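You operate a simulated robot arm through the tools that you are given. There is no shell and no other tool.

The job below is to be done with a simulated robot arm. You get a single attempt, and the scene is never put back.

Task
Fit the sand box with the black pad and clamp the beam.
Fine: the box sits down in the bath, the pad in its top; beam swung home over it, then the black nut tight.
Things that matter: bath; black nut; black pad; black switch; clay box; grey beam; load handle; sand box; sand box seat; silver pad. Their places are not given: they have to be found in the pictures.

It is judged by the outcome, as a careful person would: the job done as asked, and still so three seconds after it is handed in. It fails if anything else is knocked over, pushed out of place, dropped, spilled or broken.

Robot
A 7-joint arm with a fingered hand, fixed in place. Base frame: the origin is on the floor under the middle of its stand, x ahead of it, y to its left, z up; the work surface is at about z = 0.94. Lengths are in m, angles in rad, forces in N, time in s.
It reaches about 1.089 m from its shoulder. Its first joint turns from -2.601 to 2.601 rad. Payload 3.5 kg.
The TCP is the grasp point between the finger pads, 0.03 m short of the fingertips. In the tool frame z runs along the fingers and y along their closing line. The gripper opens to 0.104 m; its body begins 0.035 m behind the TCP. The gripper is a hand of 4 fingers: y runs from the thumb to the fingers, the wrist lies at [-0.015, -0.11, -0.186] in the tool frame, and closing takes about 1.5 s.
Orientation is that of the tool frame in the base frame, as a unit quaternion [x, y, z, w]. With the fingers straight down and the wrist toward the robot, the tool's x, y and z point along [0, 1, 0], [1, 0, 0] and [0, 0, -1] of the base frame.

Tools
- The arm moves only by the tool arm_command. Its argument "increments" is a list of rows, each an object of numbers (a shift or turn left out is 0, a gripper value left out holds the last): "dx", "dy", "dz": the shift along the tool's x, y, z in m; "rx", "ry", "rz": the turn, a rotation vector about the tool's x, y, z in rad; "grip": the finger opening in m, from 0 to 0.104. In form: [{"dx": .., "dy": .., "dz": .., "rx": .., "ry": .., "rz": .., "grip": ..}, ...]. A call has 1 to 20 rows; each row is the pose to reach, as a shift and turn from the pose commanded when the call began, along the tool's axes at that moment. A row lasts 0.2 s, in which the tool goes at most 0.05 m and 0.15 rad; a call with a longer step from one row to the next is refused whole, and so is a gripper value outside its range. A pose out of reach is approached as far as the arm can. The call stops where the force on the tool passes 90 N (or 10 N more than at its start, if that is more) or the arm is blocked; 0.2 s more then pass. Each finger travels about 0.045 m/s and halts on what it meets, pressing with about 25 N; the grip force reading is that of the motor and also rises with nothing between the fingers. The clock runs only during rows and for 0.2 s after the last one: add rows that repeat a pose to give the fingers time. The reply holds the time, the measured pose of the TCP, the force on the tool along the base axes, the opening and the grip force, in the units named above and with some noise, with the torque about the TCP (base axes, N m) and any sound that the robot's microphone picked up.
- Cameras (640 x 400 px; columns grow to the right, rows downward): "scene" is fixed at [0.3993, 0.5006, 1.7144]; the picture's right is [-0.90, -0.43, 0.00], its down [-0.26, 0.54, -0.80] and it looks along [0.35, -0.72, -0.60] (base axes); focal length 310 px, centre (320, 200). "wrist" rides on the gripper at [0.061, -0.092, -0.13] in the tool frame; the picture's right is [-0.81, 0.27, -0.52], its down [-0.53, -0.71, 0.46] and it looks along [-0.24, 0.64, 0.72] (tool axes); focal length 275 px, centre (320, 200).
- snapshot(camera): a new picture of that camera. It takes no simulated time.
- slide_trunk(by): slides the trunk up (or, below 0, down) by that many m; the arm rides with it, the base frame stays. It gives what a move gives, with no picture.
- preshape(shape): the hand has 4 fingers and takes this shape, open, in about a second: jaw (thumb against the fingers, like two jaws); tri (thumb and two fingers); tip (a fingertip pinch); poke (one finger out to press); point (the index stretched); flat (the hand flat); cup (the hand cupped); fist (a fist). The gripper value then closes the fingers along that shape, each until it touches; the sizes above hold for jaw. It gives what a move gives, with no picture.
- locate(camera, pixels): for up to 12 pixels [column, row] of the newest picture of that camera ("zoom" is the newest enlarged one), the place [x, y, z] in the base frame of the surface seen there, good to about 0.002 m. It takes no simulated time.
- enlarge(camera, box): a new picture of the part [left, top, right, bottom] of that camera's present view, enlarged. It takes no simulated time.
- finish_job(): hands the job in; it is judged then, once.

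Open the gripper and draw the arm clear of the work before you hand the job in, unless the task says otherwise.

The tools are called after "Emit:" as a command line: name --argument value ..., lists and objects as JSON in quotes. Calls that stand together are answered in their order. arm_command: Moves the arm, as the interface text tells. Its arguments: {"type":"object","properties":{"increments":{"type":"array","items":{"type":"object","properties":{"dx":{"type":"number"},"dy":{"type":"number"},"dz":{"type":"number"},"rx":{"type":"number"},"ry":{"type":"number"},"rz":{"type":"number"},"grip":{"type":"number"}}}}},"required":["increments"]} The other tools are called the same way: slide_trunk (by) moves the trunk up or down; preshape (shape) gives the hand a shape; snapshot (camera) takes a picture; locate (camera, pixels) gives the place of the surface under pixels of a picture; enlarge (camera, box) takes an enlarged picture of a part of a camera's view; finish_job () hands the job in.

At the start:

```text
clock: 0.0
eef_pos: [0.6779, -0.3919, 1.4481]
tool_rot: [0.707, 0.707, 0.0, -0.001]
contact_force: [0.1, -0.6, 0.3]
ft_torque: [-0.01, -0.04, 0.01]
finger_gap: 0.1037
finger_force: 0.1
shape: jaw
trunk travel left (down, up): [-0.575, 0.135]
```

scene: 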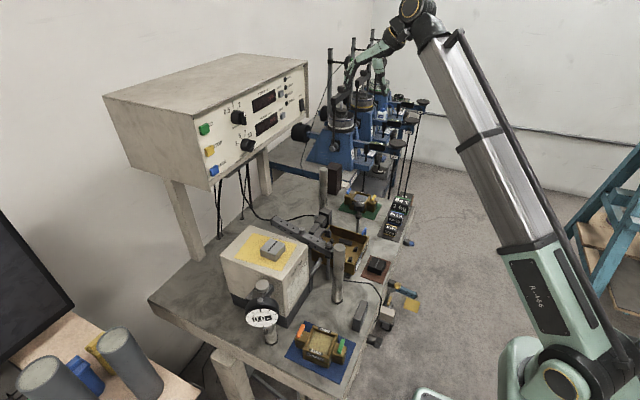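
wrist: 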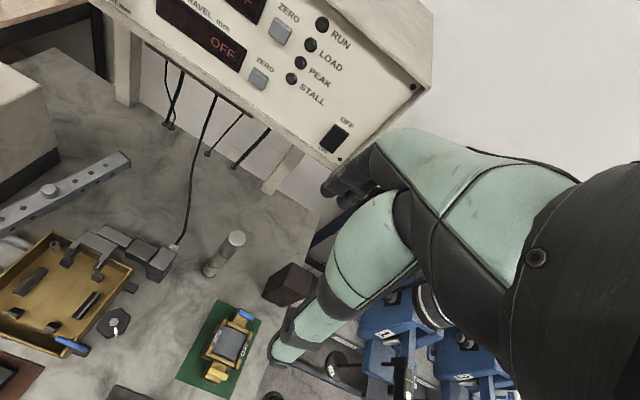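

I start by looking closely at the bench in the scene view, around columns 230-430, rows 160-380.

Emit:
enlarge --camera "scene" --box '[220, 170, 440, 310]'

Emit:
enlarge --camera "wrist" --box '[0, 140, 320, 400]'

```text
2.86 times, centred on (330, 240) of scene
```

zoom: 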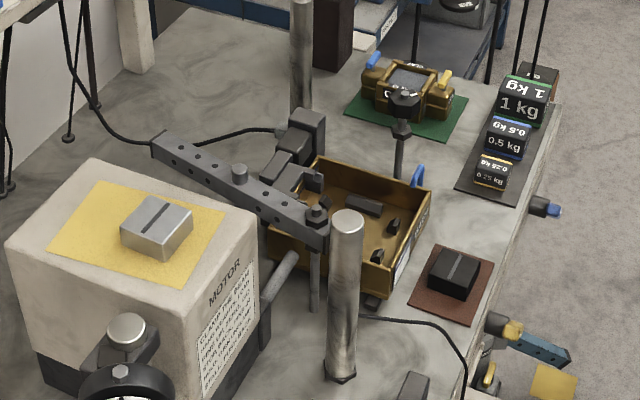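

```text
1.54 times, centred on (160, 270) of wrist
```

zoom: 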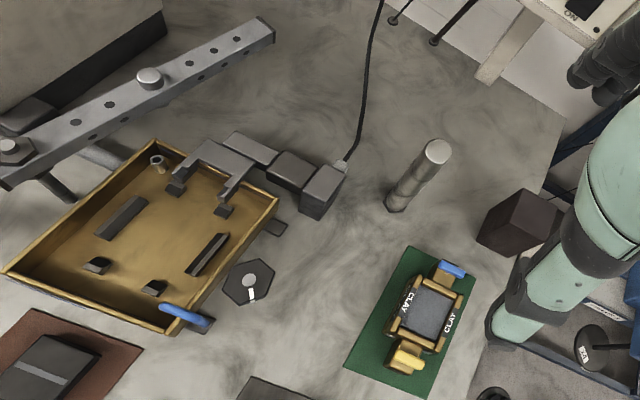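

The bath, beam, pads and both boxes are visible; I zoom in further on each to learn the geometry.

Emit:
enlarge --camera "scene" --box '[280, 310, 370, 375]'

Emit:
enlarge --camera "scene" --box '[295, 200, 395, 290]'

Emit:
enlarge --camera "scene" --box '[330, 170, 420, 240]'

Emit:
enlarge --camera "scene" --box '[340, 270, 430, 350]'

Emit:
enlarge --camera "scene" --box '[190, 60, 320, 180]'

```text
6.15 times, centred on (325, 342) of scene
```

zoom: 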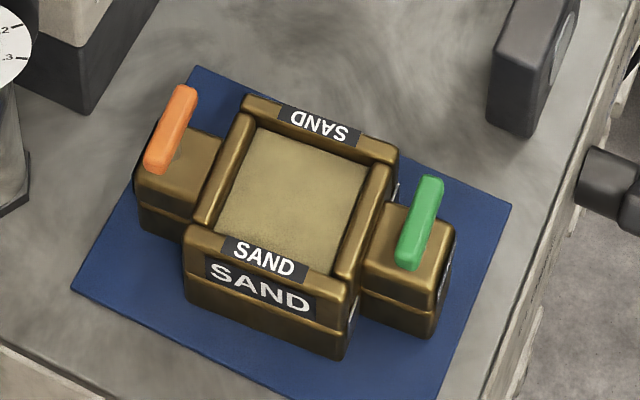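

```text
4.44 times, centred on (345, 245) of scene
```

zoom: 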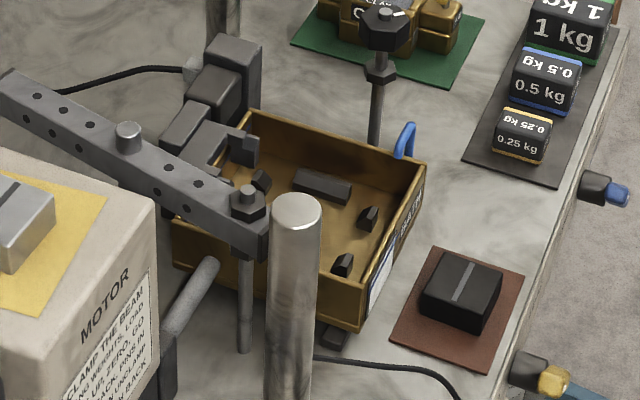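

```text
5.71 times, centred on (375, 205) of scene
```

zoom: 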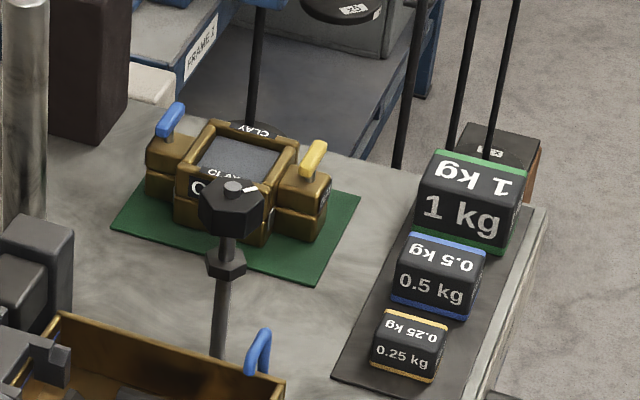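

```text
5.00 times, centred on (385, 310) of scene
```

zoom: 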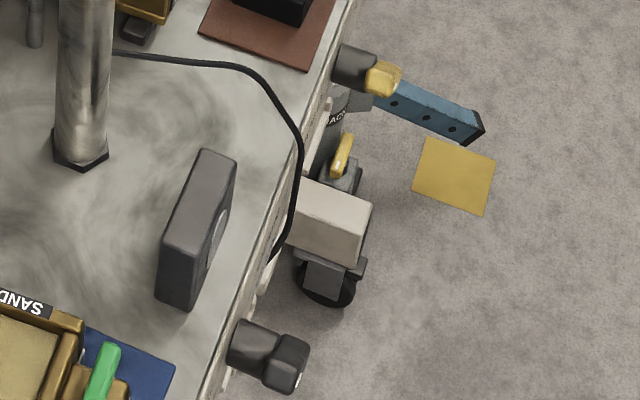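

```text
3.33 times, centred on (255, 120) of scene
```

zoom: 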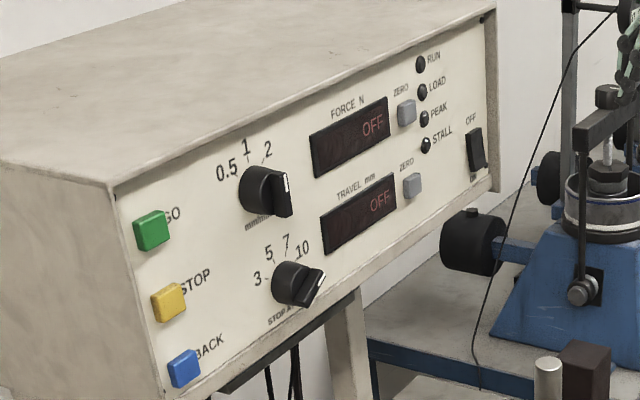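

The motor carries printed instructions at about (300,285); I read them and look at other features.

Emit:
enlarge --camera "scene" --box '[280, 255, 320, 315]'

Emit:
enlarge --camera "scene" --box '[350, 240, 400, 270]'

Emit:
enlarge --camera "wrist" --box '[0, 150, 180, 300]'

Emit:
enlarge --camera "wrist" --box '[0, 220, 160, 380]'

```text
6.67 times, centred on (300, 285) of scene
```

zoom: 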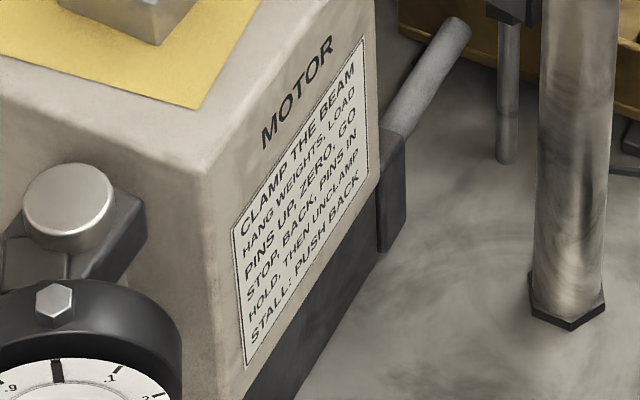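

```text
12.80 times, centred on (375, 255) of scene
```

zoom: 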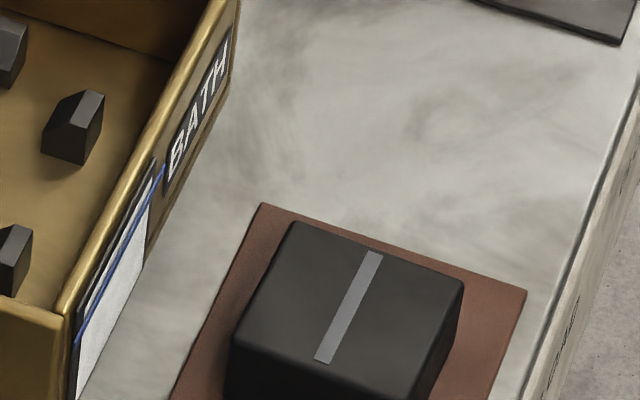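

```text
2.67 times, centred on (90, 225) of wrist
```

zoom: 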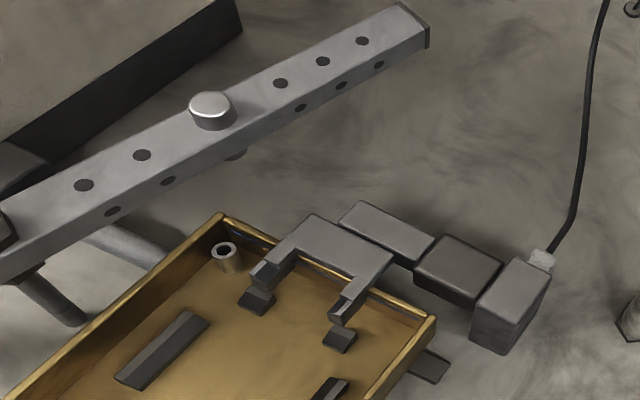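

```text
2.50 times, centred on (80, 300) of wrist
```

zoom: 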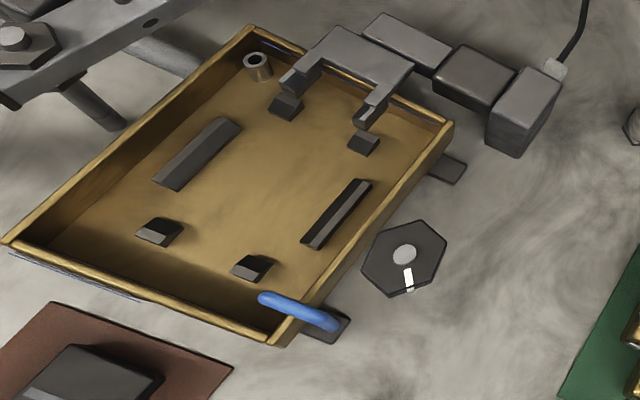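

I now get coordinates of the main features from a fresh scene picture.

Emit:
snapshot --camera "scene"

Emit:
locate --camera "scene" --pixels '[[318, 346], [305, 326], [337, 332], [303, 352], [329, 367], [298, 335], [342, 345], [378, 264], [365, 276], [390, 272], [370, 258], [385, 280]]'

Emit:
locate --camera "scene" --pixels '[[332, 244], [304, 231], [275, 220], [331, 255], [362, 203], [360, 213], [361, 234], [331, 283], [338, 270], [339, 248], [325, 185], [335, 305]]'

```text
taken
```

scene: 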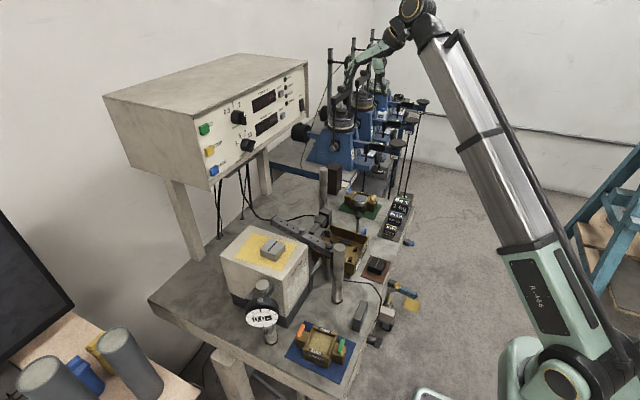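

```text
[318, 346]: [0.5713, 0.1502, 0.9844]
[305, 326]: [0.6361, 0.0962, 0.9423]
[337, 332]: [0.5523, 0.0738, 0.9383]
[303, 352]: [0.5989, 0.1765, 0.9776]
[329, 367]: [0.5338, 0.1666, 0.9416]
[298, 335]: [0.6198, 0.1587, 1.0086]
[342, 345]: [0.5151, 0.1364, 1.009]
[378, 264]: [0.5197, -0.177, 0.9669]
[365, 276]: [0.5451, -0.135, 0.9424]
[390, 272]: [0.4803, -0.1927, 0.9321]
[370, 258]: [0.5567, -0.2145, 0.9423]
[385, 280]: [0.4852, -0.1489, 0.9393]
```

```text
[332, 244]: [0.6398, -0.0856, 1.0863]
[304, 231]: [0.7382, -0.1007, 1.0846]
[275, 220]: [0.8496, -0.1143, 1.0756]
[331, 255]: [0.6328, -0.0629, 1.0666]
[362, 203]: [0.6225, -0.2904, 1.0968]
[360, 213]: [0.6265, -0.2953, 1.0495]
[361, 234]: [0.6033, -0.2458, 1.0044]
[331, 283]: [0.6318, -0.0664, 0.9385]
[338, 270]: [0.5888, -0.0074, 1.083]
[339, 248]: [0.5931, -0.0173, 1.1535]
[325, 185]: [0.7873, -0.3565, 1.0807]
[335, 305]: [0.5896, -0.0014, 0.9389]
```

Next I map the beam, nut and stud precisely using enlarged views and locate.

Emit:
enlarge --camera "scene" --box '[265, 205, 345, 265]'

Emit:
enlarge --camera "scene" --box '[340, 190, 390, 240]'

Emit:
enlarge --camera "wrist" --box '[0, 140, 140, 240]'

```text
6.67 times, centred on (305, 235) of scene
```

zoom: 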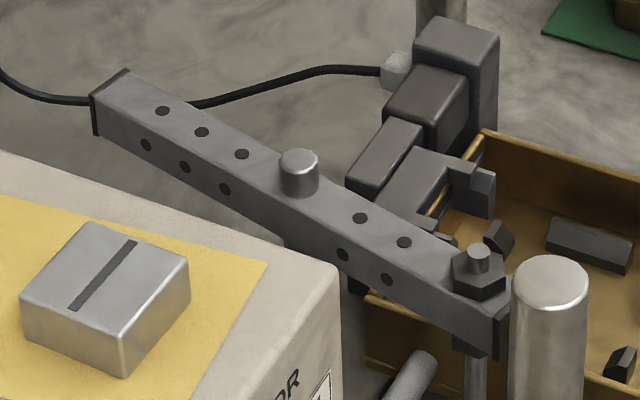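

```text
8.00 times, centred on (365, 215) of scene
```

zoom: 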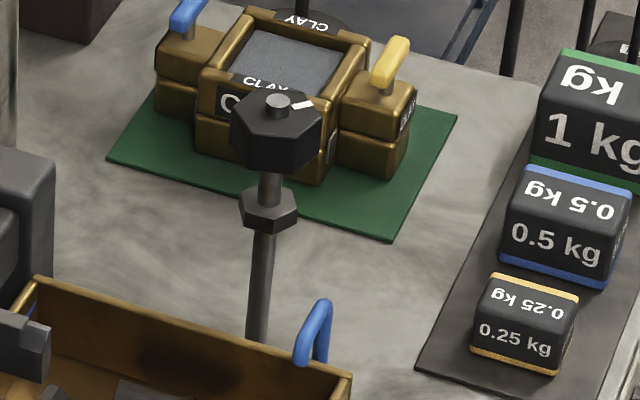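

```text
4.00 times, centred on (70, 190) of wrist
```

zoom: 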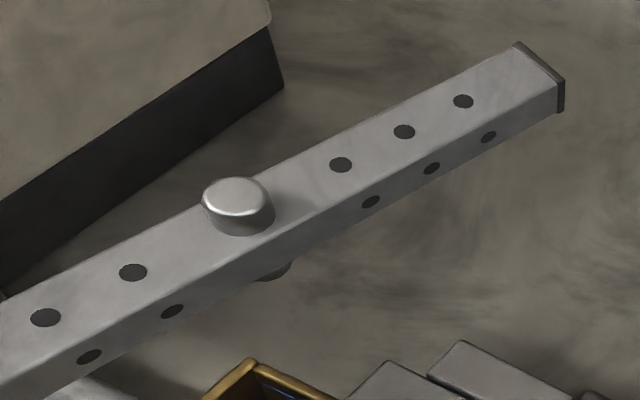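

The newest zoom shows the beam's free end and boss; I locate those points.

Emit:
locate --camera "zoom" --pixels '[[237, 192], [515, 45], [562, 82], [540, 70], [462, 101], [340, 165], [132, 272], [45, 317], [403, 131], [560, 108], [275, 272]]'

Emit:
enlarge --camera "scene" --box '[265, 205, 345, 265]'

Emit:
locate --camera "zoom" --pixels '[[478, 250], [470, 275], [298, 158], [485, 320], [500, 335], [360, 218], [403, 242], [470, 350], [475, 385], [440, 165], [430, 190], [552, 280]]'

Emit:
enlarge --camera "scene" --box '[340, 190, 390, 240]'

Emit:
locate --camera "zoom" --pixels '[[278, 103], [245, 112], [305, 125], [300, 105], [278, 155], [275, 140], [270, 185], [255, 195], [285, 208], [268, 215], [262, 260], [255, 330]]'

```text
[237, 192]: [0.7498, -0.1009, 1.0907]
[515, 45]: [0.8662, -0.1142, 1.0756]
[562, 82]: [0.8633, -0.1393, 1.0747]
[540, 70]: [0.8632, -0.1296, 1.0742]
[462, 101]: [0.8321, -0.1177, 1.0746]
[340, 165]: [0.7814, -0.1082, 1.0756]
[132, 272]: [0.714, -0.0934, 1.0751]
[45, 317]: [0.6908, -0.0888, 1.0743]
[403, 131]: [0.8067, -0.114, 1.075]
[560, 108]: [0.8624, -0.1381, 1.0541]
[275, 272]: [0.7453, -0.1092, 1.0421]
```

```text
6.67 times, centred on (305, 235) of scene
```

zoom: 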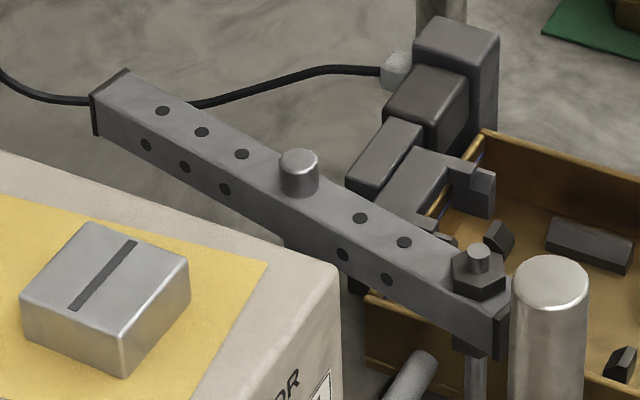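

```text
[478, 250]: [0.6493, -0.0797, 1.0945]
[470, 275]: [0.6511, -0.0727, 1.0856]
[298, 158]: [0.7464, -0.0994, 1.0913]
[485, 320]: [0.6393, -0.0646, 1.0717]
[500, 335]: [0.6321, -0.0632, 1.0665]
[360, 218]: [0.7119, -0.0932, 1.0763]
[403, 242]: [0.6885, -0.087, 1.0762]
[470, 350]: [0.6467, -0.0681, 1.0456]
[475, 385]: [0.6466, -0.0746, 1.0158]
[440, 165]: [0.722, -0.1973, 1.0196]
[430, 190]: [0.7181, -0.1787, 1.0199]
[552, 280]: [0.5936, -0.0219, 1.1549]
```

```text
8.00 times, centred on (365, 215) of scene
```

zoom: 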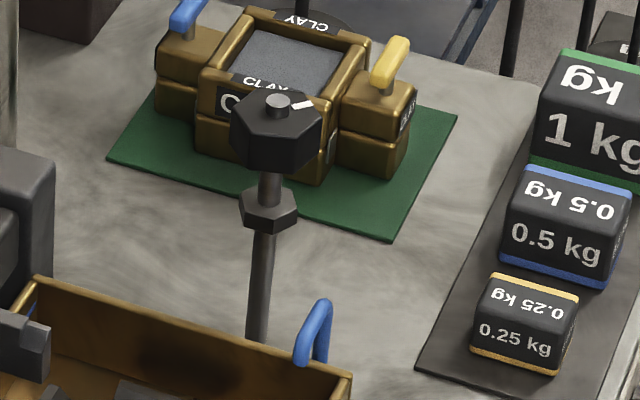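

```text
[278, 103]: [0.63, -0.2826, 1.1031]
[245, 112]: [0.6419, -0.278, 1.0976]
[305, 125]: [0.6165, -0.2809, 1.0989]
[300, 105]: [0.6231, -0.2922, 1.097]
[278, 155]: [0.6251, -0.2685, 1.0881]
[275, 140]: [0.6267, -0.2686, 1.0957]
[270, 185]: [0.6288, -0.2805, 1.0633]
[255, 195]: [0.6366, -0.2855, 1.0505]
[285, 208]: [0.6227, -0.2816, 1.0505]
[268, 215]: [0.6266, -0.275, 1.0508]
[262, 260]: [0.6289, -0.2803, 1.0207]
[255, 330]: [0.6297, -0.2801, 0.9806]
```

I locate the bath, rails, chocks and fork from the current wrist view.

Emit:
enlarge --camera "wrist" --box '[0, 220, 160, 380]'

Emit:
locate --camera "zoom" --pixels '[[195, 150], [240, 122], [155, 180], [370, 185], [305, 245], [160, 228], [252, 265], [288, 103], [363, 140], [220, 220], [310, 85], [370, 115]]'

Emit:
locate --camera "zoom" --pixels '[[248, 28], [8, 240], [275, 340], [450, 125], [258, 62], [345, 60], [405, 250], [435, 225], [370, 265], [405, 290], [270, 300], [330, 325]]'

```text
2.50 times, centred on (80, 300) of wrist
```

zoom: 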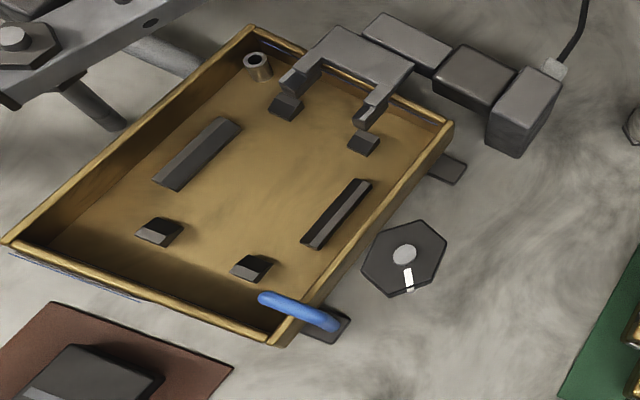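

```text
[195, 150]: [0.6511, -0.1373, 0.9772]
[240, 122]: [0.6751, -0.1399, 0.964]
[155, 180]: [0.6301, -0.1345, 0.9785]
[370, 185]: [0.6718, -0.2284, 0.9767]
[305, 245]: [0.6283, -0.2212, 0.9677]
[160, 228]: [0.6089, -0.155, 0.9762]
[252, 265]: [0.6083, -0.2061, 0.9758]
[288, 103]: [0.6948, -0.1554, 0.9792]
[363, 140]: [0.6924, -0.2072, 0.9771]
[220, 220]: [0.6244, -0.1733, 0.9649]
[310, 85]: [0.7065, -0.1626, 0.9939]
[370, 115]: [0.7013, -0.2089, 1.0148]
```

```text
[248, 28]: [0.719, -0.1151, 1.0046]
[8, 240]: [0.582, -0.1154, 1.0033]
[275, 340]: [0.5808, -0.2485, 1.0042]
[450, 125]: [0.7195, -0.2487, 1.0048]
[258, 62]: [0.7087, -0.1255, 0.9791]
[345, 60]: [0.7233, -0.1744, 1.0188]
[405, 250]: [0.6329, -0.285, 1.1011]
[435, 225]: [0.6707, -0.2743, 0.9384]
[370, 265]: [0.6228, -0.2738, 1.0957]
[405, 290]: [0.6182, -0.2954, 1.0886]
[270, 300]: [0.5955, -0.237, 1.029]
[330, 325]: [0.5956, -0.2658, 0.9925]
```

I check the hand's size and shape in the scene view and measure the sand box.

Emit:
enlarge --camera "scene" --box '[320, 20, 420, 120]'

Emit:
enlarge --camera "scene" --box '[280, 310, 370, 375]'

Emit:
locate --camera "zoom" --pixels '[[245, 100], [395, 150], [345, 275], [190, 230], [190, 290], [340, 350], [345, 310], [230, 330], [150, 225], [440, 300], [425, 330], [290, 190]]'

Emit:
locate --camera "zoom" --pixels '[[170, 130], [185, 95], [150, 170], [430, 180], [407, 265], [190, 150], [145, 185], [410, 230], [445, 240], [140, 235], [380, 300], [265, 285]]'

```text
4.00 times, centred on (370, 70) of scene
```

zoom: 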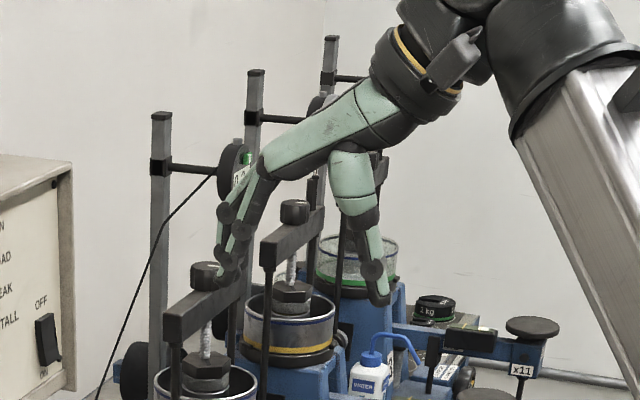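

```text
6.15 times, centred on (325, 342) of scene
```

zoom: 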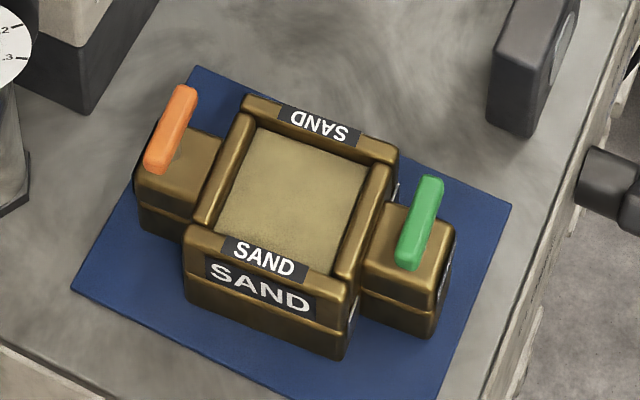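

```text
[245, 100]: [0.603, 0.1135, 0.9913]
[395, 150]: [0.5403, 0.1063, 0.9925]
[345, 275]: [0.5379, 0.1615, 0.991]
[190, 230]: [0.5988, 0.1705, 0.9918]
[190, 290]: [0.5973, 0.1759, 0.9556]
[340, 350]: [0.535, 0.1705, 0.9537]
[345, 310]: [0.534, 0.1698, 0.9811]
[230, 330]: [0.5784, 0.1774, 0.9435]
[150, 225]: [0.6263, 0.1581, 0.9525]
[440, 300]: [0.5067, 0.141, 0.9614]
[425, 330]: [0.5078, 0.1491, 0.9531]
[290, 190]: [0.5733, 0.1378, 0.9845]
```

```text
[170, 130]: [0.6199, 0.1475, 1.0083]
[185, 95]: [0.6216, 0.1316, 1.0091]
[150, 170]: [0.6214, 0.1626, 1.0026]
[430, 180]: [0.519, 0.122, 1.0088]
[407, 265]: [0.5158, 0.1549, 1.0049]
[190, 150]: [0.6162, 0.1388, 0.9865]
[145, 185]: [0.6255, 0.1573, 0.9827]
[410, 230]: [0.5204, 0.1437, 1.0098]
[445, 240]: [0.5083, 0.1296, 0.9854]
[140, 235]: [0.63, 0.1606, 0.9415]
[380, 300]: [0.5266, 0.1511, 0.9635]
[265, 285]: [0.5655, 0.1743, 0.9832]
```

Box body is about 0.064 x 0.066 m, z 0.942-0.992, centred near (0.570, 0.140), pins at (0.621,0.147) and (0.5175,0.139). Now I locate surrounding obstacles: motor, dial, posts, load handle and the black pad.

Emit:
locate --camera "scene" --pixels '[[262, 287], [262, 318], [270, 338], [222, 258], [285, 293], [313, 244], [255, 227], [290, 330], [318, 262], [325, 170], [360, 318], [333, 180]]'

Emit:
enlarge --camera "scene" --box '[355, 245, 400, 290]'

Emit:
locate --camera "zoom" --pixels '[[290, 130], [445, 190], [395, 300], [240, 230], [235, 290], [385, 360], [350, 160], [310, 245], [440, 250], [330, 215]]'

```text
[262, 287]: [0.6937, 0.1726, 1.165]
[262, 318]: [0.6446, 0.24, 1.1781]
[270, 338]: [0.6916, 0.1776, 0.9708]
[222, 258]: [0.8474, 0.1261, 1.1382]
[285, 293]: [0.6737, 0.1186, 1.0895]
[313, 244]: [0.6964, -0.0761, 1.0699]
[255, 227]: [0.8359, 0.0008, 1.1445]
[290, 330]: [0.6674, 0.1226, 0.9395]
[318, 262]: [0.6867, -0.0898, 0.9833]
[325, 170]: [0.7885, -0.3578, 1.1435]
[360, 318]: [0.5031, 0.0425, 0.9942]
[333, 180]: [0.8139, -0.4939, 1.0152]
```

```text
8.89 times, centred on (378, 268) of scene
```

zoom: 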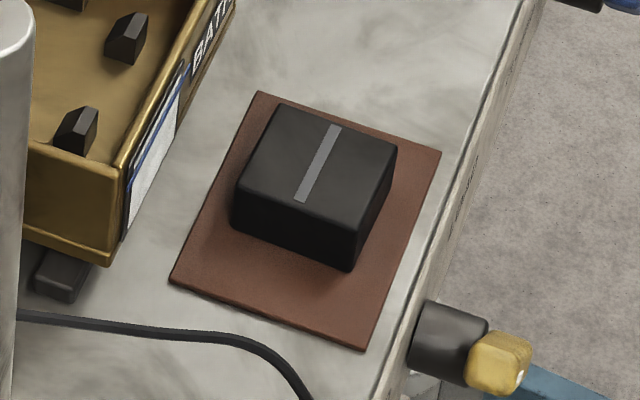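

```text
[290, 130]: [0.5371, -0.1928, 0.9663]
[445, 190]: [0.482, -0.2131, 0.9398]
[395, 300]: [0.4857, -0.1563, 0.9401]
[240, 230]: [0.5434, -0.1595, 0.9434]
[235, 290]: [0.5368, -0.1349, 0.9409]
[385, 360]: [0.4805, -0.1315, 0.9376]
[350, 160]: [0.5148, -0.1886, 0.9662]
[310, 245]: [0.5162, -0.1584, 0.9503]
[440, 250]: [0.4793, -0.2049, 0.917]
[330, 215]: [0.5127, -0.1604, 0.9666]
```

The dial gauge near (262,318) may be close to the hand when the wrist is toward +y; I look at it and the motor more closely.

Emit:
enlarge --camera "scene" --box '[215, 260, 335, 370]'

Emit:
locate --camera "zoom" --pixels '[[165, 230], [305, 225], [255, 195], [175, 270], [300, 265], [240, 290], [285, 320], [255, 120], [245, 160], [275, 380], [330, 220], [355, 170]]'

Emit:
enlarge --camera "scene" --box '[210, 200, 340, 300]'

Emit:
locate --camera "zoom" --pixels '[[505, 225], [365, 390], [60, 275], [215, 128], [470, 210], [400, 185], [300, 150], [490, 300], [520, 260], [295, 190]]'

```text
3.64 times, centred on (275, 315) of scene
```

zoom: 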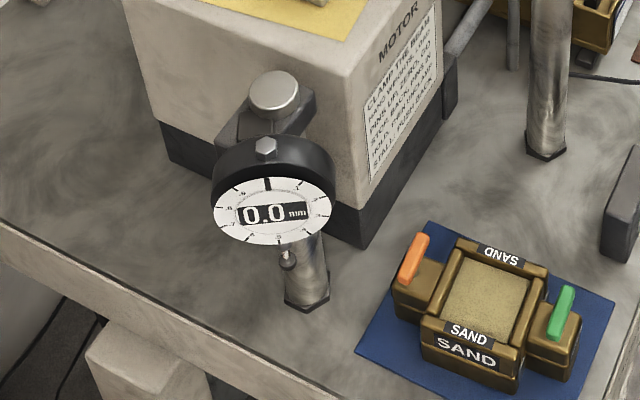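

```text
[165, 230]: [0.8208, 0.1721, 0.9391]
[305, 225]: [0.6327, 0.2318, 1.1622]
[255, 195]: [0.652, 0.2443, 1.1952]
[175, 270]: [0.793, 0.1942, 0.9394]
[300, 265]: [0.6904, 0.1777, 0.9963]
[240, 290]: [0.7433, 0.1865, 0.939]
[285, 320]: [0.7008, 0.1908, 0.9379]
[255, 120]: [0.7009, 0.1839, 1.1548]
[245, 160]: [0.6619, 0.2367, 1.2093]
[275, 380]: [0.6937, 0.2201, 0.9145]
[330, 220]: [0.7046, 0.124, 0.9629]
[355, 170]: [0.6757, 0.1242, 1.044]
```

```text
4.00 times, centred on (275, 250) of scene
```

zoom: 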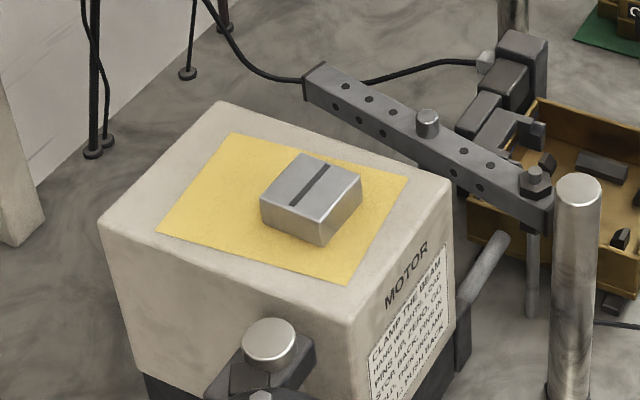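

```text
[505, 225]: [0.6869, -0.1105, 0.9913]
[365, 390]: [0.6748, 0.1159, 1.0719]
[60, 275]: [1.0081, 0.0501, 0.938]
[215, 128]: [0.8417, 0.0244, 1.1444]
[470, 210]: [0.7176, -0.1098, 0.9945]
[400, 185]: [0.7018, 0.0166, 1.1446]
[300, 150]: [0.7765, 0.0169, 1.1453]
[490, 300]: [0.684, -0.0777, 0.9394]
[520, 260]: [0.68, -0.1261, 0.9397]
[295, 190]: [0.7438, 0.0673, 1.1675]
```

I locate several points on the hand to build a model of its extents in the tool frame.

Emit:
enlarge --camera "scene" --box '[320, 0, 440, 110]'

Emit:
locate --camera "zoom" --pixels '[[160, 250], [195, 200], [130, 305], [250, 160], [330, 145], [380, 130], [270, 195], [290, 260], [300, 280], [390, 85], [345, 95], [460, 60]]'

```text
3.64 times, centred on (380, 55) of scene
```

zoom: 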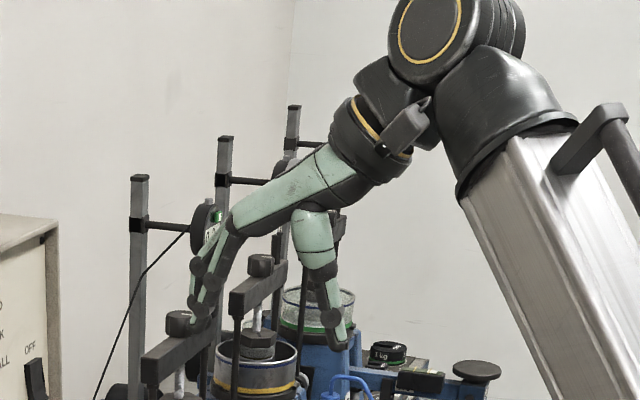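

```text
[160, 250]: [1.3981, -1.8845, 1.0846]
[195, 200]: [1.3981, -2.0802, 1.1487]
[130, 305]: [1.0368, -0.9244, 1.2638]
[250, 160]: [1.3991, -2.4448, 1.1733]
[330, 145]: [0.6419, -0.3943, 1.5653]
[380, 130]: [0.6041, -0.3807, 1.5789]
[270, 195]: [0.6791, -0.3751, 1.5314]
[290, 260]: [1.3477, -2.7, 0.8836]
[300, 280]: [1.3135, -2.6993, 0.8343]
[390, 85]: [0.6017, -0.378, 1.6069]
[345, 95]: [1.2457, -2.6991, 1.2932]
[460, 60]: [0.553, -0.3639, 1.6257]
```

The hand model is clear: palm about 0.083 m above the TCP, wrist 0.11 m on the thumb side. I move to hover above the sand box with the wrist toward +y, turning the tool about 84 degrees.

Emit:
arm_command --increments '[{"dx": 0.035, "dy": -0.008, "dz": 0.003, "rz": 0.105, "grip": 0.104}, {"dx": 0.07, "dy": -0.016, "dz": 0.006, "rz": 0.209}, {"dx": 0.105, "dy": -0.024, "dz": 0.01, "rz": 0.314}, {"dx": 0.141, "dy": -0.031, "dz": 0.014, "rz": 0.419}, {"dx": 0.176, "dy": -0.039, "dz": 0.018, "rz": 0.524}, {"dx": 0.211, "dy": -0.047, "dz": 0.022, "rz": 0.628}, {"dx": 0.246, "dy": -0.054, "dz": 0.026, "rz": 0.733}, {"dx": 0.281, "dy": -0.062, "dz": 0.03, "rz": 0.838}, {"dx": 0.316, "dy": -0.07, "dz": 0.034, "rz": 0.942}, {"dx": 0.351, "dy": -0.077, "dz": 0.038, "rz": 1.047}, {"dx": 0.387, "dy": -0.085, "dz": 0.042, "rz": 1.152}, {"dx": 0.422, "dy": -0.093, "dz": 0.046, "rz": 1.257}, {"dx": 0.457, "dy": -0.1, "dz": 0.05, "rz": 1.361}, {"dx": 0.492, "dy": -0.108, "dz": 0.05, "rz": 1.466}]'

Emit:
snapshot --camera "scene"

Emit:
snapshot --camera "wrist"

```text
clock: 3.0
eef_pos: [0.6539, 0.0182, 1.3231]
tool_rot: [0.995, 0.089, 0.044, 0.014]
contact_force: [0.4, -0.1, 0.3]
ft_torque: [0.02, -0.01, 0.02]
finger_gap: 0.1036
finger_force: 0.1
shape: jaw
out of reach, approached as far as the arm can: row 11, 12, 13, 14
trunk travel left (down, up): [-0.575, 0.135]
```

```text
taken
```

scene: 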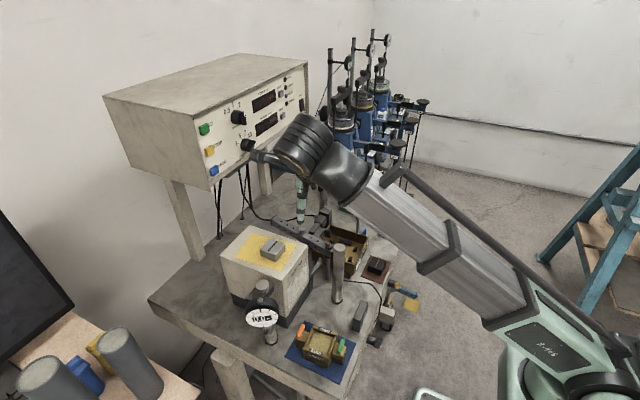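

```text
taken
```

wrist: 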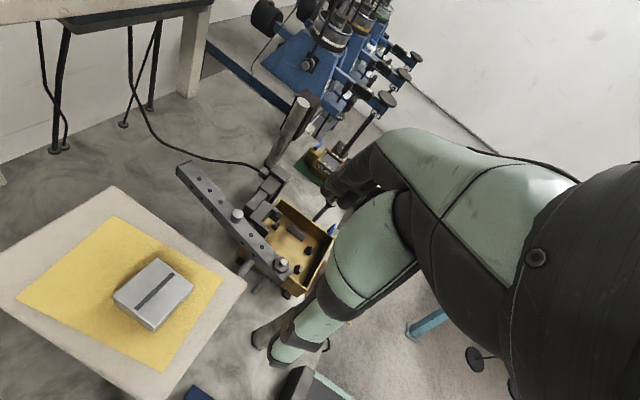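

The arm stopped short of the requested turn ("out of reach"), so I look at how the arm is posed by locating points along it.

Emit:
locate --camera "scene" --pixels '[[545, 375], [560, 320], [520, 310], [455, 240], [390, 200], [345, 170], [305, 150], [270, 150], [620, 380], [500, 380]]'

Emit:
enlarge --camera "scene" --box '[230, 100, 380, 230]'

```text
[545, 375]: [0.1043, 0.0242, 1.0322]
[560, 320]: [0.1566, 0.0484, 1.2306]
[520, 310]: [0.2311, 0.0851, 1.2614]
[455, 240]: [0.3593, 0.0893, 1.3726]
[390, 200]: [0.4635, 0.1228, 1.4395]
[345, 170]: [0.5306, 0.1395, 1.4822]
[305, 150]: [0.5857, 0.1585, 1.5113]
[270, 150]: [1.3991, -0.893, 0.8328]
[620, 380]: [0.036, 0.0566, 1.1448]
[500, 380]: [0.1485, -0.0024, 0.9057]
```

```text
3.08 times, centred on (305, 165) of scene
```

zoom: 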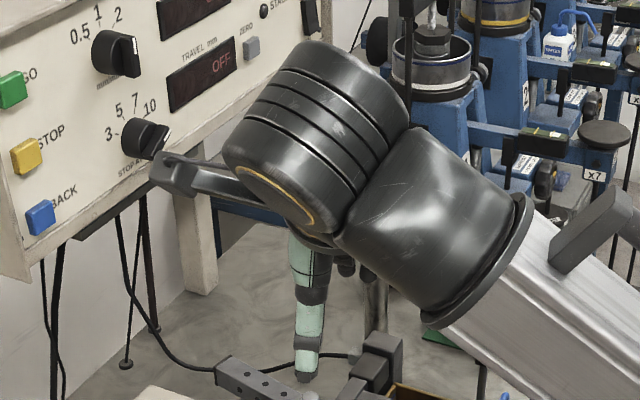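

The wrist sits at about (0.60,0.15,1.51), possibly too high for reach. I test by commanding a modest downward move and watch where the TCP ends up.

Emit:
arm_command --increments '[{"dz": 0.03}, {"dz": 0.06}, {"dz": 0.06}]'

```text
clock: 3.8
eef_pos: [0.662, 0.0177, 1.2639]
tool_rot: [0.995, 0.09, 0.042, 0.014]
contact_force: [-0.6, -0.3, -0.2]
ft_torque: [-0.04, 0.02, -0.01]
finger_gap: 0.1035
finger_force: 0.0
shape: jaw
trunk travel left (down, up): [-0.575, 0.135]
```

It responds relative to the achieved pose. I'll move to open space in front of the bench and level the tool so I can see the hand's profile clearly.

Emit:
arm_command --increments '[{"dx": -0.034, "dy": 0.008, "dz": -0.002, "rx": 0.007, "ry": -0.016}, {"dx": -0.068, "dy": 0.016, "dz": -0.005, "rx": 0.014, "ry": -0.032}, {"dx": -0.101, "dy": 0.024, "dz": -0.007, "rx": 0.021, "ry": -0.049}, {"dx": -0.135, "dy": 0.032, "dz": -0.01, "rx": 0.028, "ry": -0.065}, {"dx": -0.169, "dy": 0.04, "dz": -0.012, "rx": 0.035, "ry": -0.081}]'

Emit:
snapshot --camera "scene"

```text
clock: 5.0
eef_pos: [0.5219, -0.0728, 1.2427]
tool_rot: [0.995, 0.096, 0.007, 0.003]
contact_force: [-0.2, 0.5, -0.9]
ft_torque: [0.01, -0.02, -0.02]
finger_gap: 0.1035
finger_force: 0.1
shape: jaw
out of reach, approached as far as the arm can: row 3, 4, 5
trunk travel left (down, up): [-0.575, 0.135]
```

```text
taken
```

scene: 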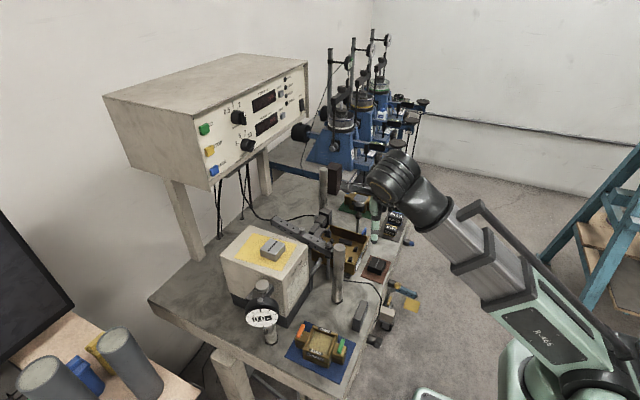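

At this yaw the arm keeps hitting a joint limit. I turn back toward the default yaw and view the hand's profile.

Emit:
arm_command --increments '[{"rz": -0.138}, {"rz": -0.276}, {"rz": -0.414}, {"rz": -0.552}, {"rz": -0.69}, {"rz": -0.828}, {"rz": -0.966}, {"rz": -1.104}, {"rz": -1.242}, {"rz": -1.38}]'

Emit:
enlarge --camera "scene" --box '[310, 130, 450, 250]'

```text
clock: 7.2
eef_pos: [0.5237, -0.0737, 1.2453]
tool_rot: [0.71, 0.705, 0.001, 0.002]
contact_force: [-0.3, 0.2, -0.3]
ft_torque: [0.02, -0.01, -0.01]
finger_gap: 0.1035
finger_force: 0.1
shape: jaw
trunk travel left (down, up): [-0.575, 0.135]
```

```text
3.33 times, centred on (380, 190) of scene
```

zoom: 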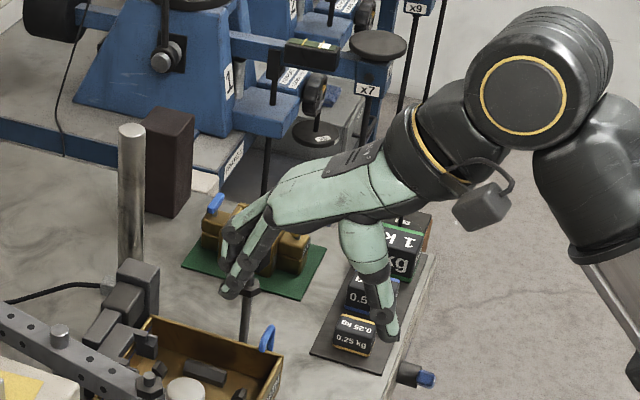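

The hand profile is clear now; I locate points along palm, fingers, thumb and camera to know clearances.

Emit:
locate --camera "zoom" --pixels '[[232, 290], [262, 240], [230, 240], [280, 200], [300, 170], [330, 205], [355, 235], [370, 270], [390, 330], [385, 310], [480, 205], [400, 150]]'

Emit:
locate --camera "zoom" --pixels '[[225, 285], [240, 265], [255, 215], [395, 335], [362, 262], [380, 245], [455, 215], [505, 190], [430, 150], [520, 100], [580, 60], [440, 185]]'

```text
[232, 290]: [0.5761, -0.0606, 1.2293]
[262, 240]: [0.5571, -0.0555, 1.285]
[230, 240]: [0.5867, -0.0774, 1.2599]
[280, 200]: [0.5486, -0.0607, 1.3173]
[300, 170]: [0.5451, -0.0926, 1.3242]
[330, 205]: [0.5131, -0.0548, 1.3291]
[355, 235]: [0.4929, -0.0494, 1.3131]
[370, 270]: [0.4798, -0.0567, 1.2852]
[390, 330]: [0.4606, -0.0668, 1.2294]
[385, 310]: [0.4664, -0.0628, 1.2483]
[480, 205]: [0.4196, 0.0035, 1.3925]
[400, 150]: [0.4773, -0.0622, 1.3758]
```

```text
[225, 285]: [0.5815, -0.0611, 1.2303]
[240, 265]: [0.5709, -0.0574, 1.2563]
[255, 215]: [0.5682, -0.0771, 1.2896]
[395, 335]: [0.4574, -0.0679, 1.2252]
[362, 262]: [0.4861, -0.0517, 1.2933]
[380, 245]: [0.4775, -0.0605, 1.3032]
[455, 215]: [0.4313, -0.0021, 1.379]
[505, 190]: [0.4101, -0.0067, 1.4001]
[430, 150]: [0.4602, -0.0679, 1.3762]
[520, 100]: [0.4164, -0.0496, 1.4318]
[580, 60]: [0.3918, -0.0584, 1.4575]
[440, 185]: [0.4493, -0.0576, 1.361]
```

Fingers and thumb stay slim (outer extents about 0.05-0.06 m from TCP). Now I test turning the other way (wrist toward -y).

Emit:
arm_command --increments '[{"rz": -0.14}, {"rz": -0.28}, {"rz": -0.42}, {"rz": -0.56}, {"rz": -0.7}, {"rz": -0.84}, {"rz": -0.98}, {"rz": -1.12}, {"rz": -1.26}, {"rz": -1.4}, {"rz": -1.54}, {"rz": -1.675}]'

Emit:
snapshot --camera "scene"

Emit:
snapshot --camera "wrist"

```text
clock: 9.0
eef_pos: [0.5241, -0.0738, 1.2446]
tool_rot: [0.263, 0.965, 0.003, 0.001]
contact_force: [48.6, -46.1, 41.4]
ft_torque: [4.02, 10.95, 7.62]
finger_gap: 0.104
finger_force: 0.1
shape: jaw
trunk travel left (down, up): [-0.575, 0.135]
stopped in row 8: the force on the tool passed its limit at 188 N (the readings are from after the stop); the commanded pose is now the measured one
```

```text
taken
```

scene: 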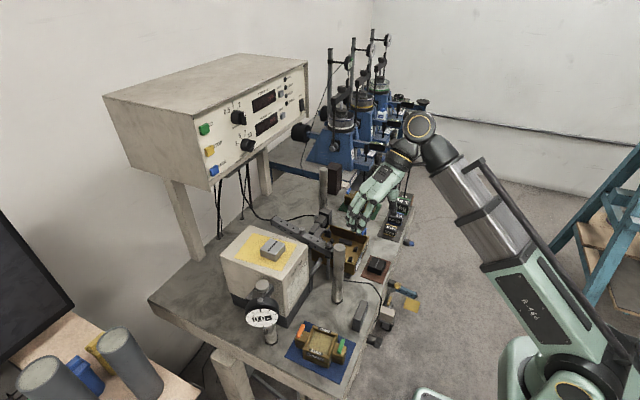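

```text
taken
```

wrist: 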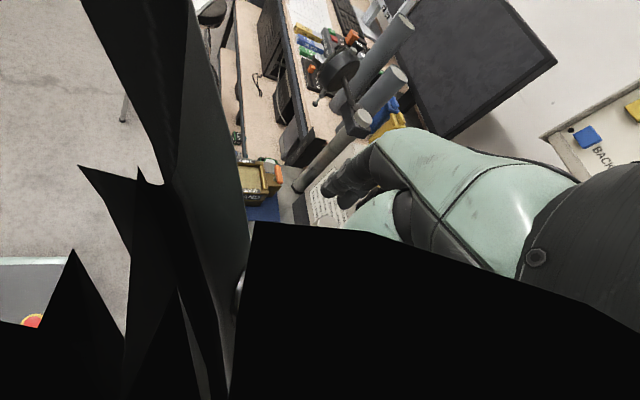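

The camera on the hand touched the arm's own wrist (188 N, no bench contact), so wrist-toward--y is ruled out here. I turn back at once to relieve it.

Emit:
arm_command --increments '[{"rz": 0.14}, {"rz": 0.28}, {"rz": 0.42}, {"rz": 0.56}, {"rz": 0.7}, {"rz": 0.84}, {"rz": 0.98}, {"rz": 1.02}]'

Emit:
snapshot --camera "wrist"

```text
clock: 9.2
eef_pos: [0.5249, -0.0737, 1.2456]
tool_rot: [0.268, 0.964, 0.002, 0.001]
contact_force: [27.3, 0.9, 14.1]
ft_torque: [-0.87, 5.13, 1.17]
finger_gap: 0.1037
finger_force: 0.1
shape: jaw
trunk travel left (down, up): [-0.575, 0.135]
stopped in row 1: the force on the tool passed its limit at 115 N (the readings are from after the stop); the commanded pose is now the measured one
```

```text
taken
```

wrist: 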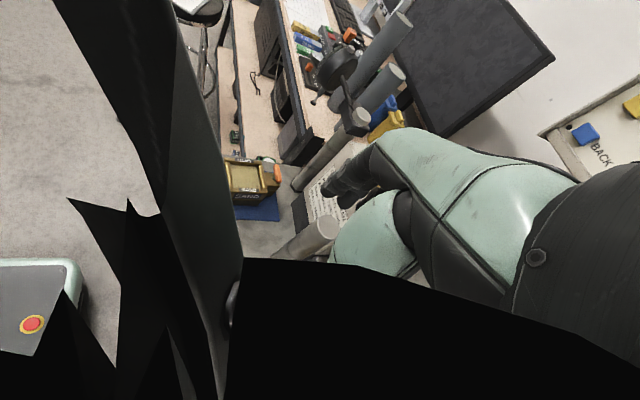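

Contact remains but it is easing (about 31 N now). I back off in smaller turns.

Emit:
arm_command --increments '[{"rz": 0.03}, {"rz": 0.06}, {"rz": 0.09}, {"rz": 0.12}, {"rz": 0.18}, {"rz": 0.24}, {"rz": 0.3}]'

```text
clock: 10.8
eef_pos: [0.5241, -0.0752, 1.2438]
tool_rot: [0.409, 0.912, 0.002, 0.0]
contact_force: [-0.8, -0.3, -1.0]
ft_torque: [0.0, 0.01, -0.02]
finger_gap: 0.1035
finger_force: 0.1
shape: jaw
trunk travel left (down, up): [-0.575, 0.135]
```

The hand is free again. Before approaching, I refine the sand box pose with a tight zoom in the scene view.

Emit:
enlarge --camera "scene" --box '[290, 315, 362, 372]'

Emit:
locate --camera "zoom" --pixels '[[225, 80], [410, 150], [345, 300], [160, 240], [200, 82], [425, 165], [220, 220], [275, 110], [270, 235], [360, 225], [235, 150], [330, 280]]'

```text
7.02 times, centred on (326, 344) of scene
```

zoom: 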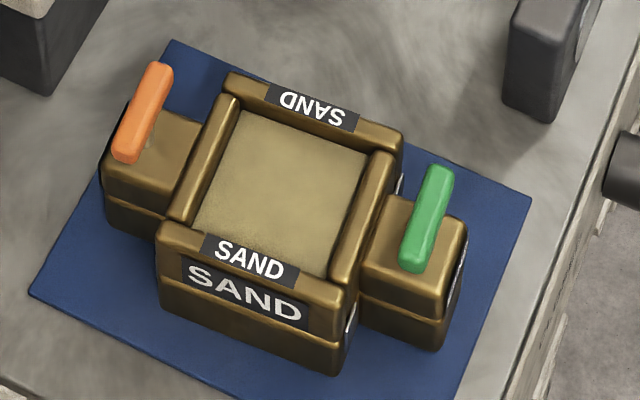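

```text
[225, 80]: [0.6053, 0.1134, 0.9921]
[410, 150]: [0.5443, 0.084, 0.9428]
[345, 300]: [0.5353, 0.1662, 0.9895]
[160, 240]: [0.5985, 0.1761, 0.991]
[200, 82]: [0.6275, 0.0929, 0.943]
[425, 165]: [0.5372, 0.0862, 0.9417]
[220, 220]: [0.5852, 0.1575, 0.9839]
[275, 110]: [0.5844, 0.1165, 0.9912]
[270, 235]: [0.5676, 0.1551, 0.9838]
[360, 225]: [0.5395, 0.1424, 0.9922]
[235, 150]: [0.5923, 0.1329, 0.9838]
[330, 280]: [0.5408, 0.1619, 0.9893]
```

Box yaw is about 6.7 degrees, centre (0.570, 0.1405), top z 0.992. I turn back toward +y-side wrist while moving above the bench front near (0.50, 0.12, 1.22).

Emit:
arm_command --increments '[{"dx": 0.016, "dy": 0.011, "dz": 0.002, "rz": 0.12}, {"dx": 0.032, "dy": 0.022, "dz": 0.005, "rz": 0.24}, {"dx": 0.048, "dy": 0.033, "dz": 0.007, "rz": 0.36}, {"dx": 0.065, "dy": 0.045, "dz": 0.01, "rz": 0.48}, {"dx": 0.081, "dy": 0.056, "dz": 0.012, "rz": 0.6}, {"dx": 0.097, "dy": 0.067, "dz": 0.014, "rz": 0.72}, {"dx": 0.113, "dy": 0.078, "dz": 0.017, "rz": 0.84}, {"dx": 0.129, "dy": 0.089, "dz": 0.019, "rz": 0.96}, {"dx": 0.145, "dy": 0.1, "dz": 0.022, "rz": 1.08}, {"dx": 0.161, "dy": 0.111, "dz": 0.024, "rz": 1.2}]'

```text
clock: 13.0
eef_pos: [0.4988, 0.1201, 1.2219]
tool_rot: [0.853, 0.522, 0.002, -0.001]
contact_force: [-1.3, 0.7, -0.5]
ft_torque: [-0.02, 0.01, 0.04]
finger_gap: 0.1039
finger_force: 0.0
shape: jaw
trunk travel left (down, up): [-0.575, 0.135]
```

Now I apply the combined turn to reach the grasp orientation (tilted 25 degrees toward the robot about the closing line, yaw matching the box) and hover near (0.55, 0.14, 1.19).

Emit:
arm_command --increments '[{"dx": 0.005, "dy": 0.004, "dz": 0.004, "rx": -0.027, "ry": 0.05, "rz": 0.121}, {"dx": 0.01, "dy": 0.009, "dz": 0.008, "rx": -0.054, "ry": 0.1, "rz": 0.241}, {"dx": 0.015, "dy": 0.013, "dz": 0.011, "rx": -0.08, "ry": 0.15, "rz": 0.362}, {"dx": 0.02, "dy": 0.018, "dz": 0.015, "rx": -0.107, "ry": 0.2, "rz": 0.483}, {"dx": 0.025, "dy": 0.022, "dz": 0.019, "rx": -0.134, "ry": 0.25, "rz": 0.603}, {"dx": 0.03, "dy": 0.027, "dz": 0.023, "rx": -0.161, "ry": 0.3, "rz": 0.724}, {"dx": 0.036, "dy": 0.031, "dz": 0.026, "rx": -0.187, "ry": 0.35, "rz": 0.845}, {"dx": 0.041, "dy": 0.035, "dz": 0.03, "rx": -0.214, "ry": 0.4005, "rz": 0.9653}]'

Emit:
snapshot --camera "scene"

Emit:
snapshot --camera "wrist"

```text
clock: 14.8
eef_pos: [0.5484, 0.1402, 1.1913]
tool_rot: [0.974, 0.057, 0.217, -0.015]
contact_force: [-0.1, -1.5, 0.5]
ft_torque: [0.01, 0.02, -0.01]
finger_gap: 0.1038
finger_force: 0.1
shape: jaw
trunk travel left (down, up): [-0.575, 0.135]
```

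```text
taken
```

scene: 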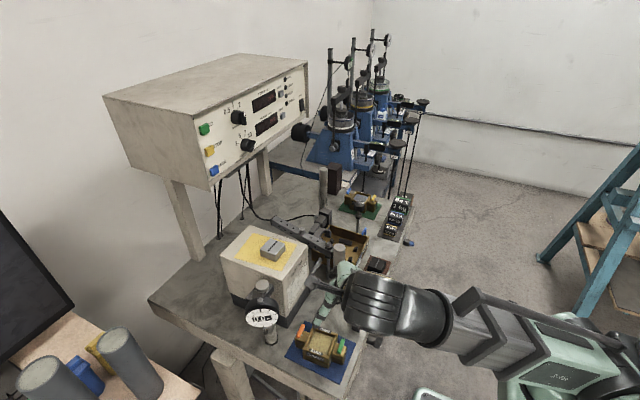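

```text
taken
```

wrist: 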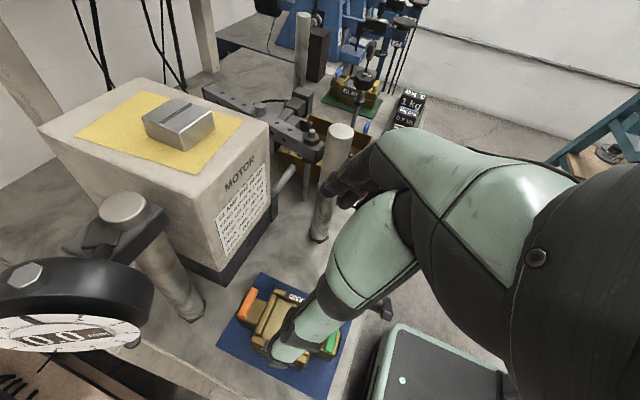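

Pose reached exactly and the dial is well clear on the left. I centre over the box and descend straight down to about z = 1.05, then check.

Emit:
arm_command --increments '[{"dx": 0.014, "dy": 0.0022, "dz": 0.0066, "grip": 0.104}, {"dx": 0.0013, "dy": 0.0023, "dz": 0.0337}, {"dx": -0.0115, "dy": 0.0025, "dz": 0.0608}, {"dx": -0.0242, "dy": 0.0026, "dz": 0.088}, {"dx": -0.0369, "dy": 0.0027, "dz": 0.1151}, {"dx": -0.0454, "dy": 0.0028, "dz": 0.1331}, {"dx": -0.0454, "dy": 0.0028, "dz": 0.1331}]'

Emit:
enlarge --camera "scene" --box '[235, 270, 395, 390]'

Emit:
snapshot --camera "wrist"

```text
clock: 16.4
eef_pos: [0.5659, 0.1401, 1.0514]
tool_rot: [0.974, 0.057, 0.217, -0.015]
contact_force: [0.5, -0.6, 0.8]
ft_torque: [0.01, -0.01, 0.01]
finger_gap: 0.1033
finger_force: 0.1
shape: jaw
trunk travel left (down, up): [-0.575, 0.135]
```

```text
3.33 times, centred on (315, 330) of scene
```

zoom: 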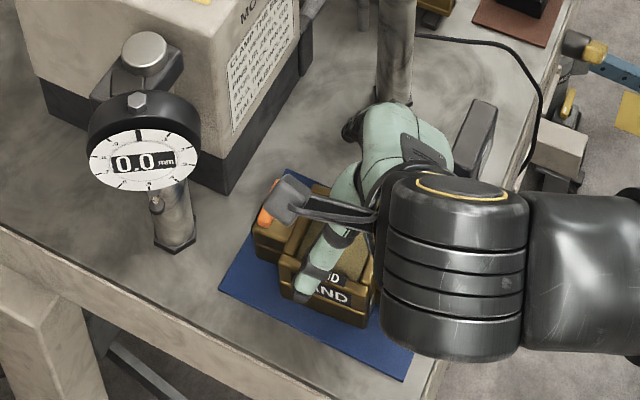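

```text
taken
```

wrist: 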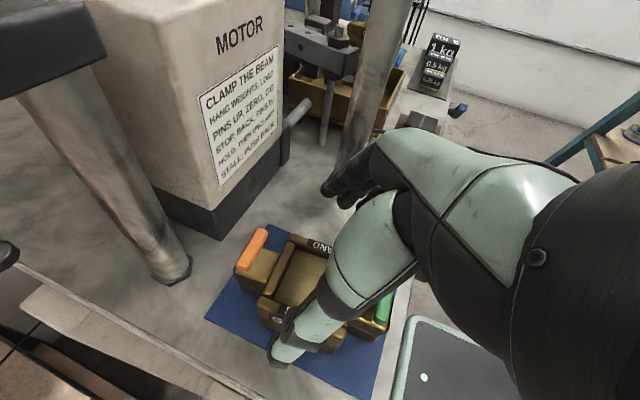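

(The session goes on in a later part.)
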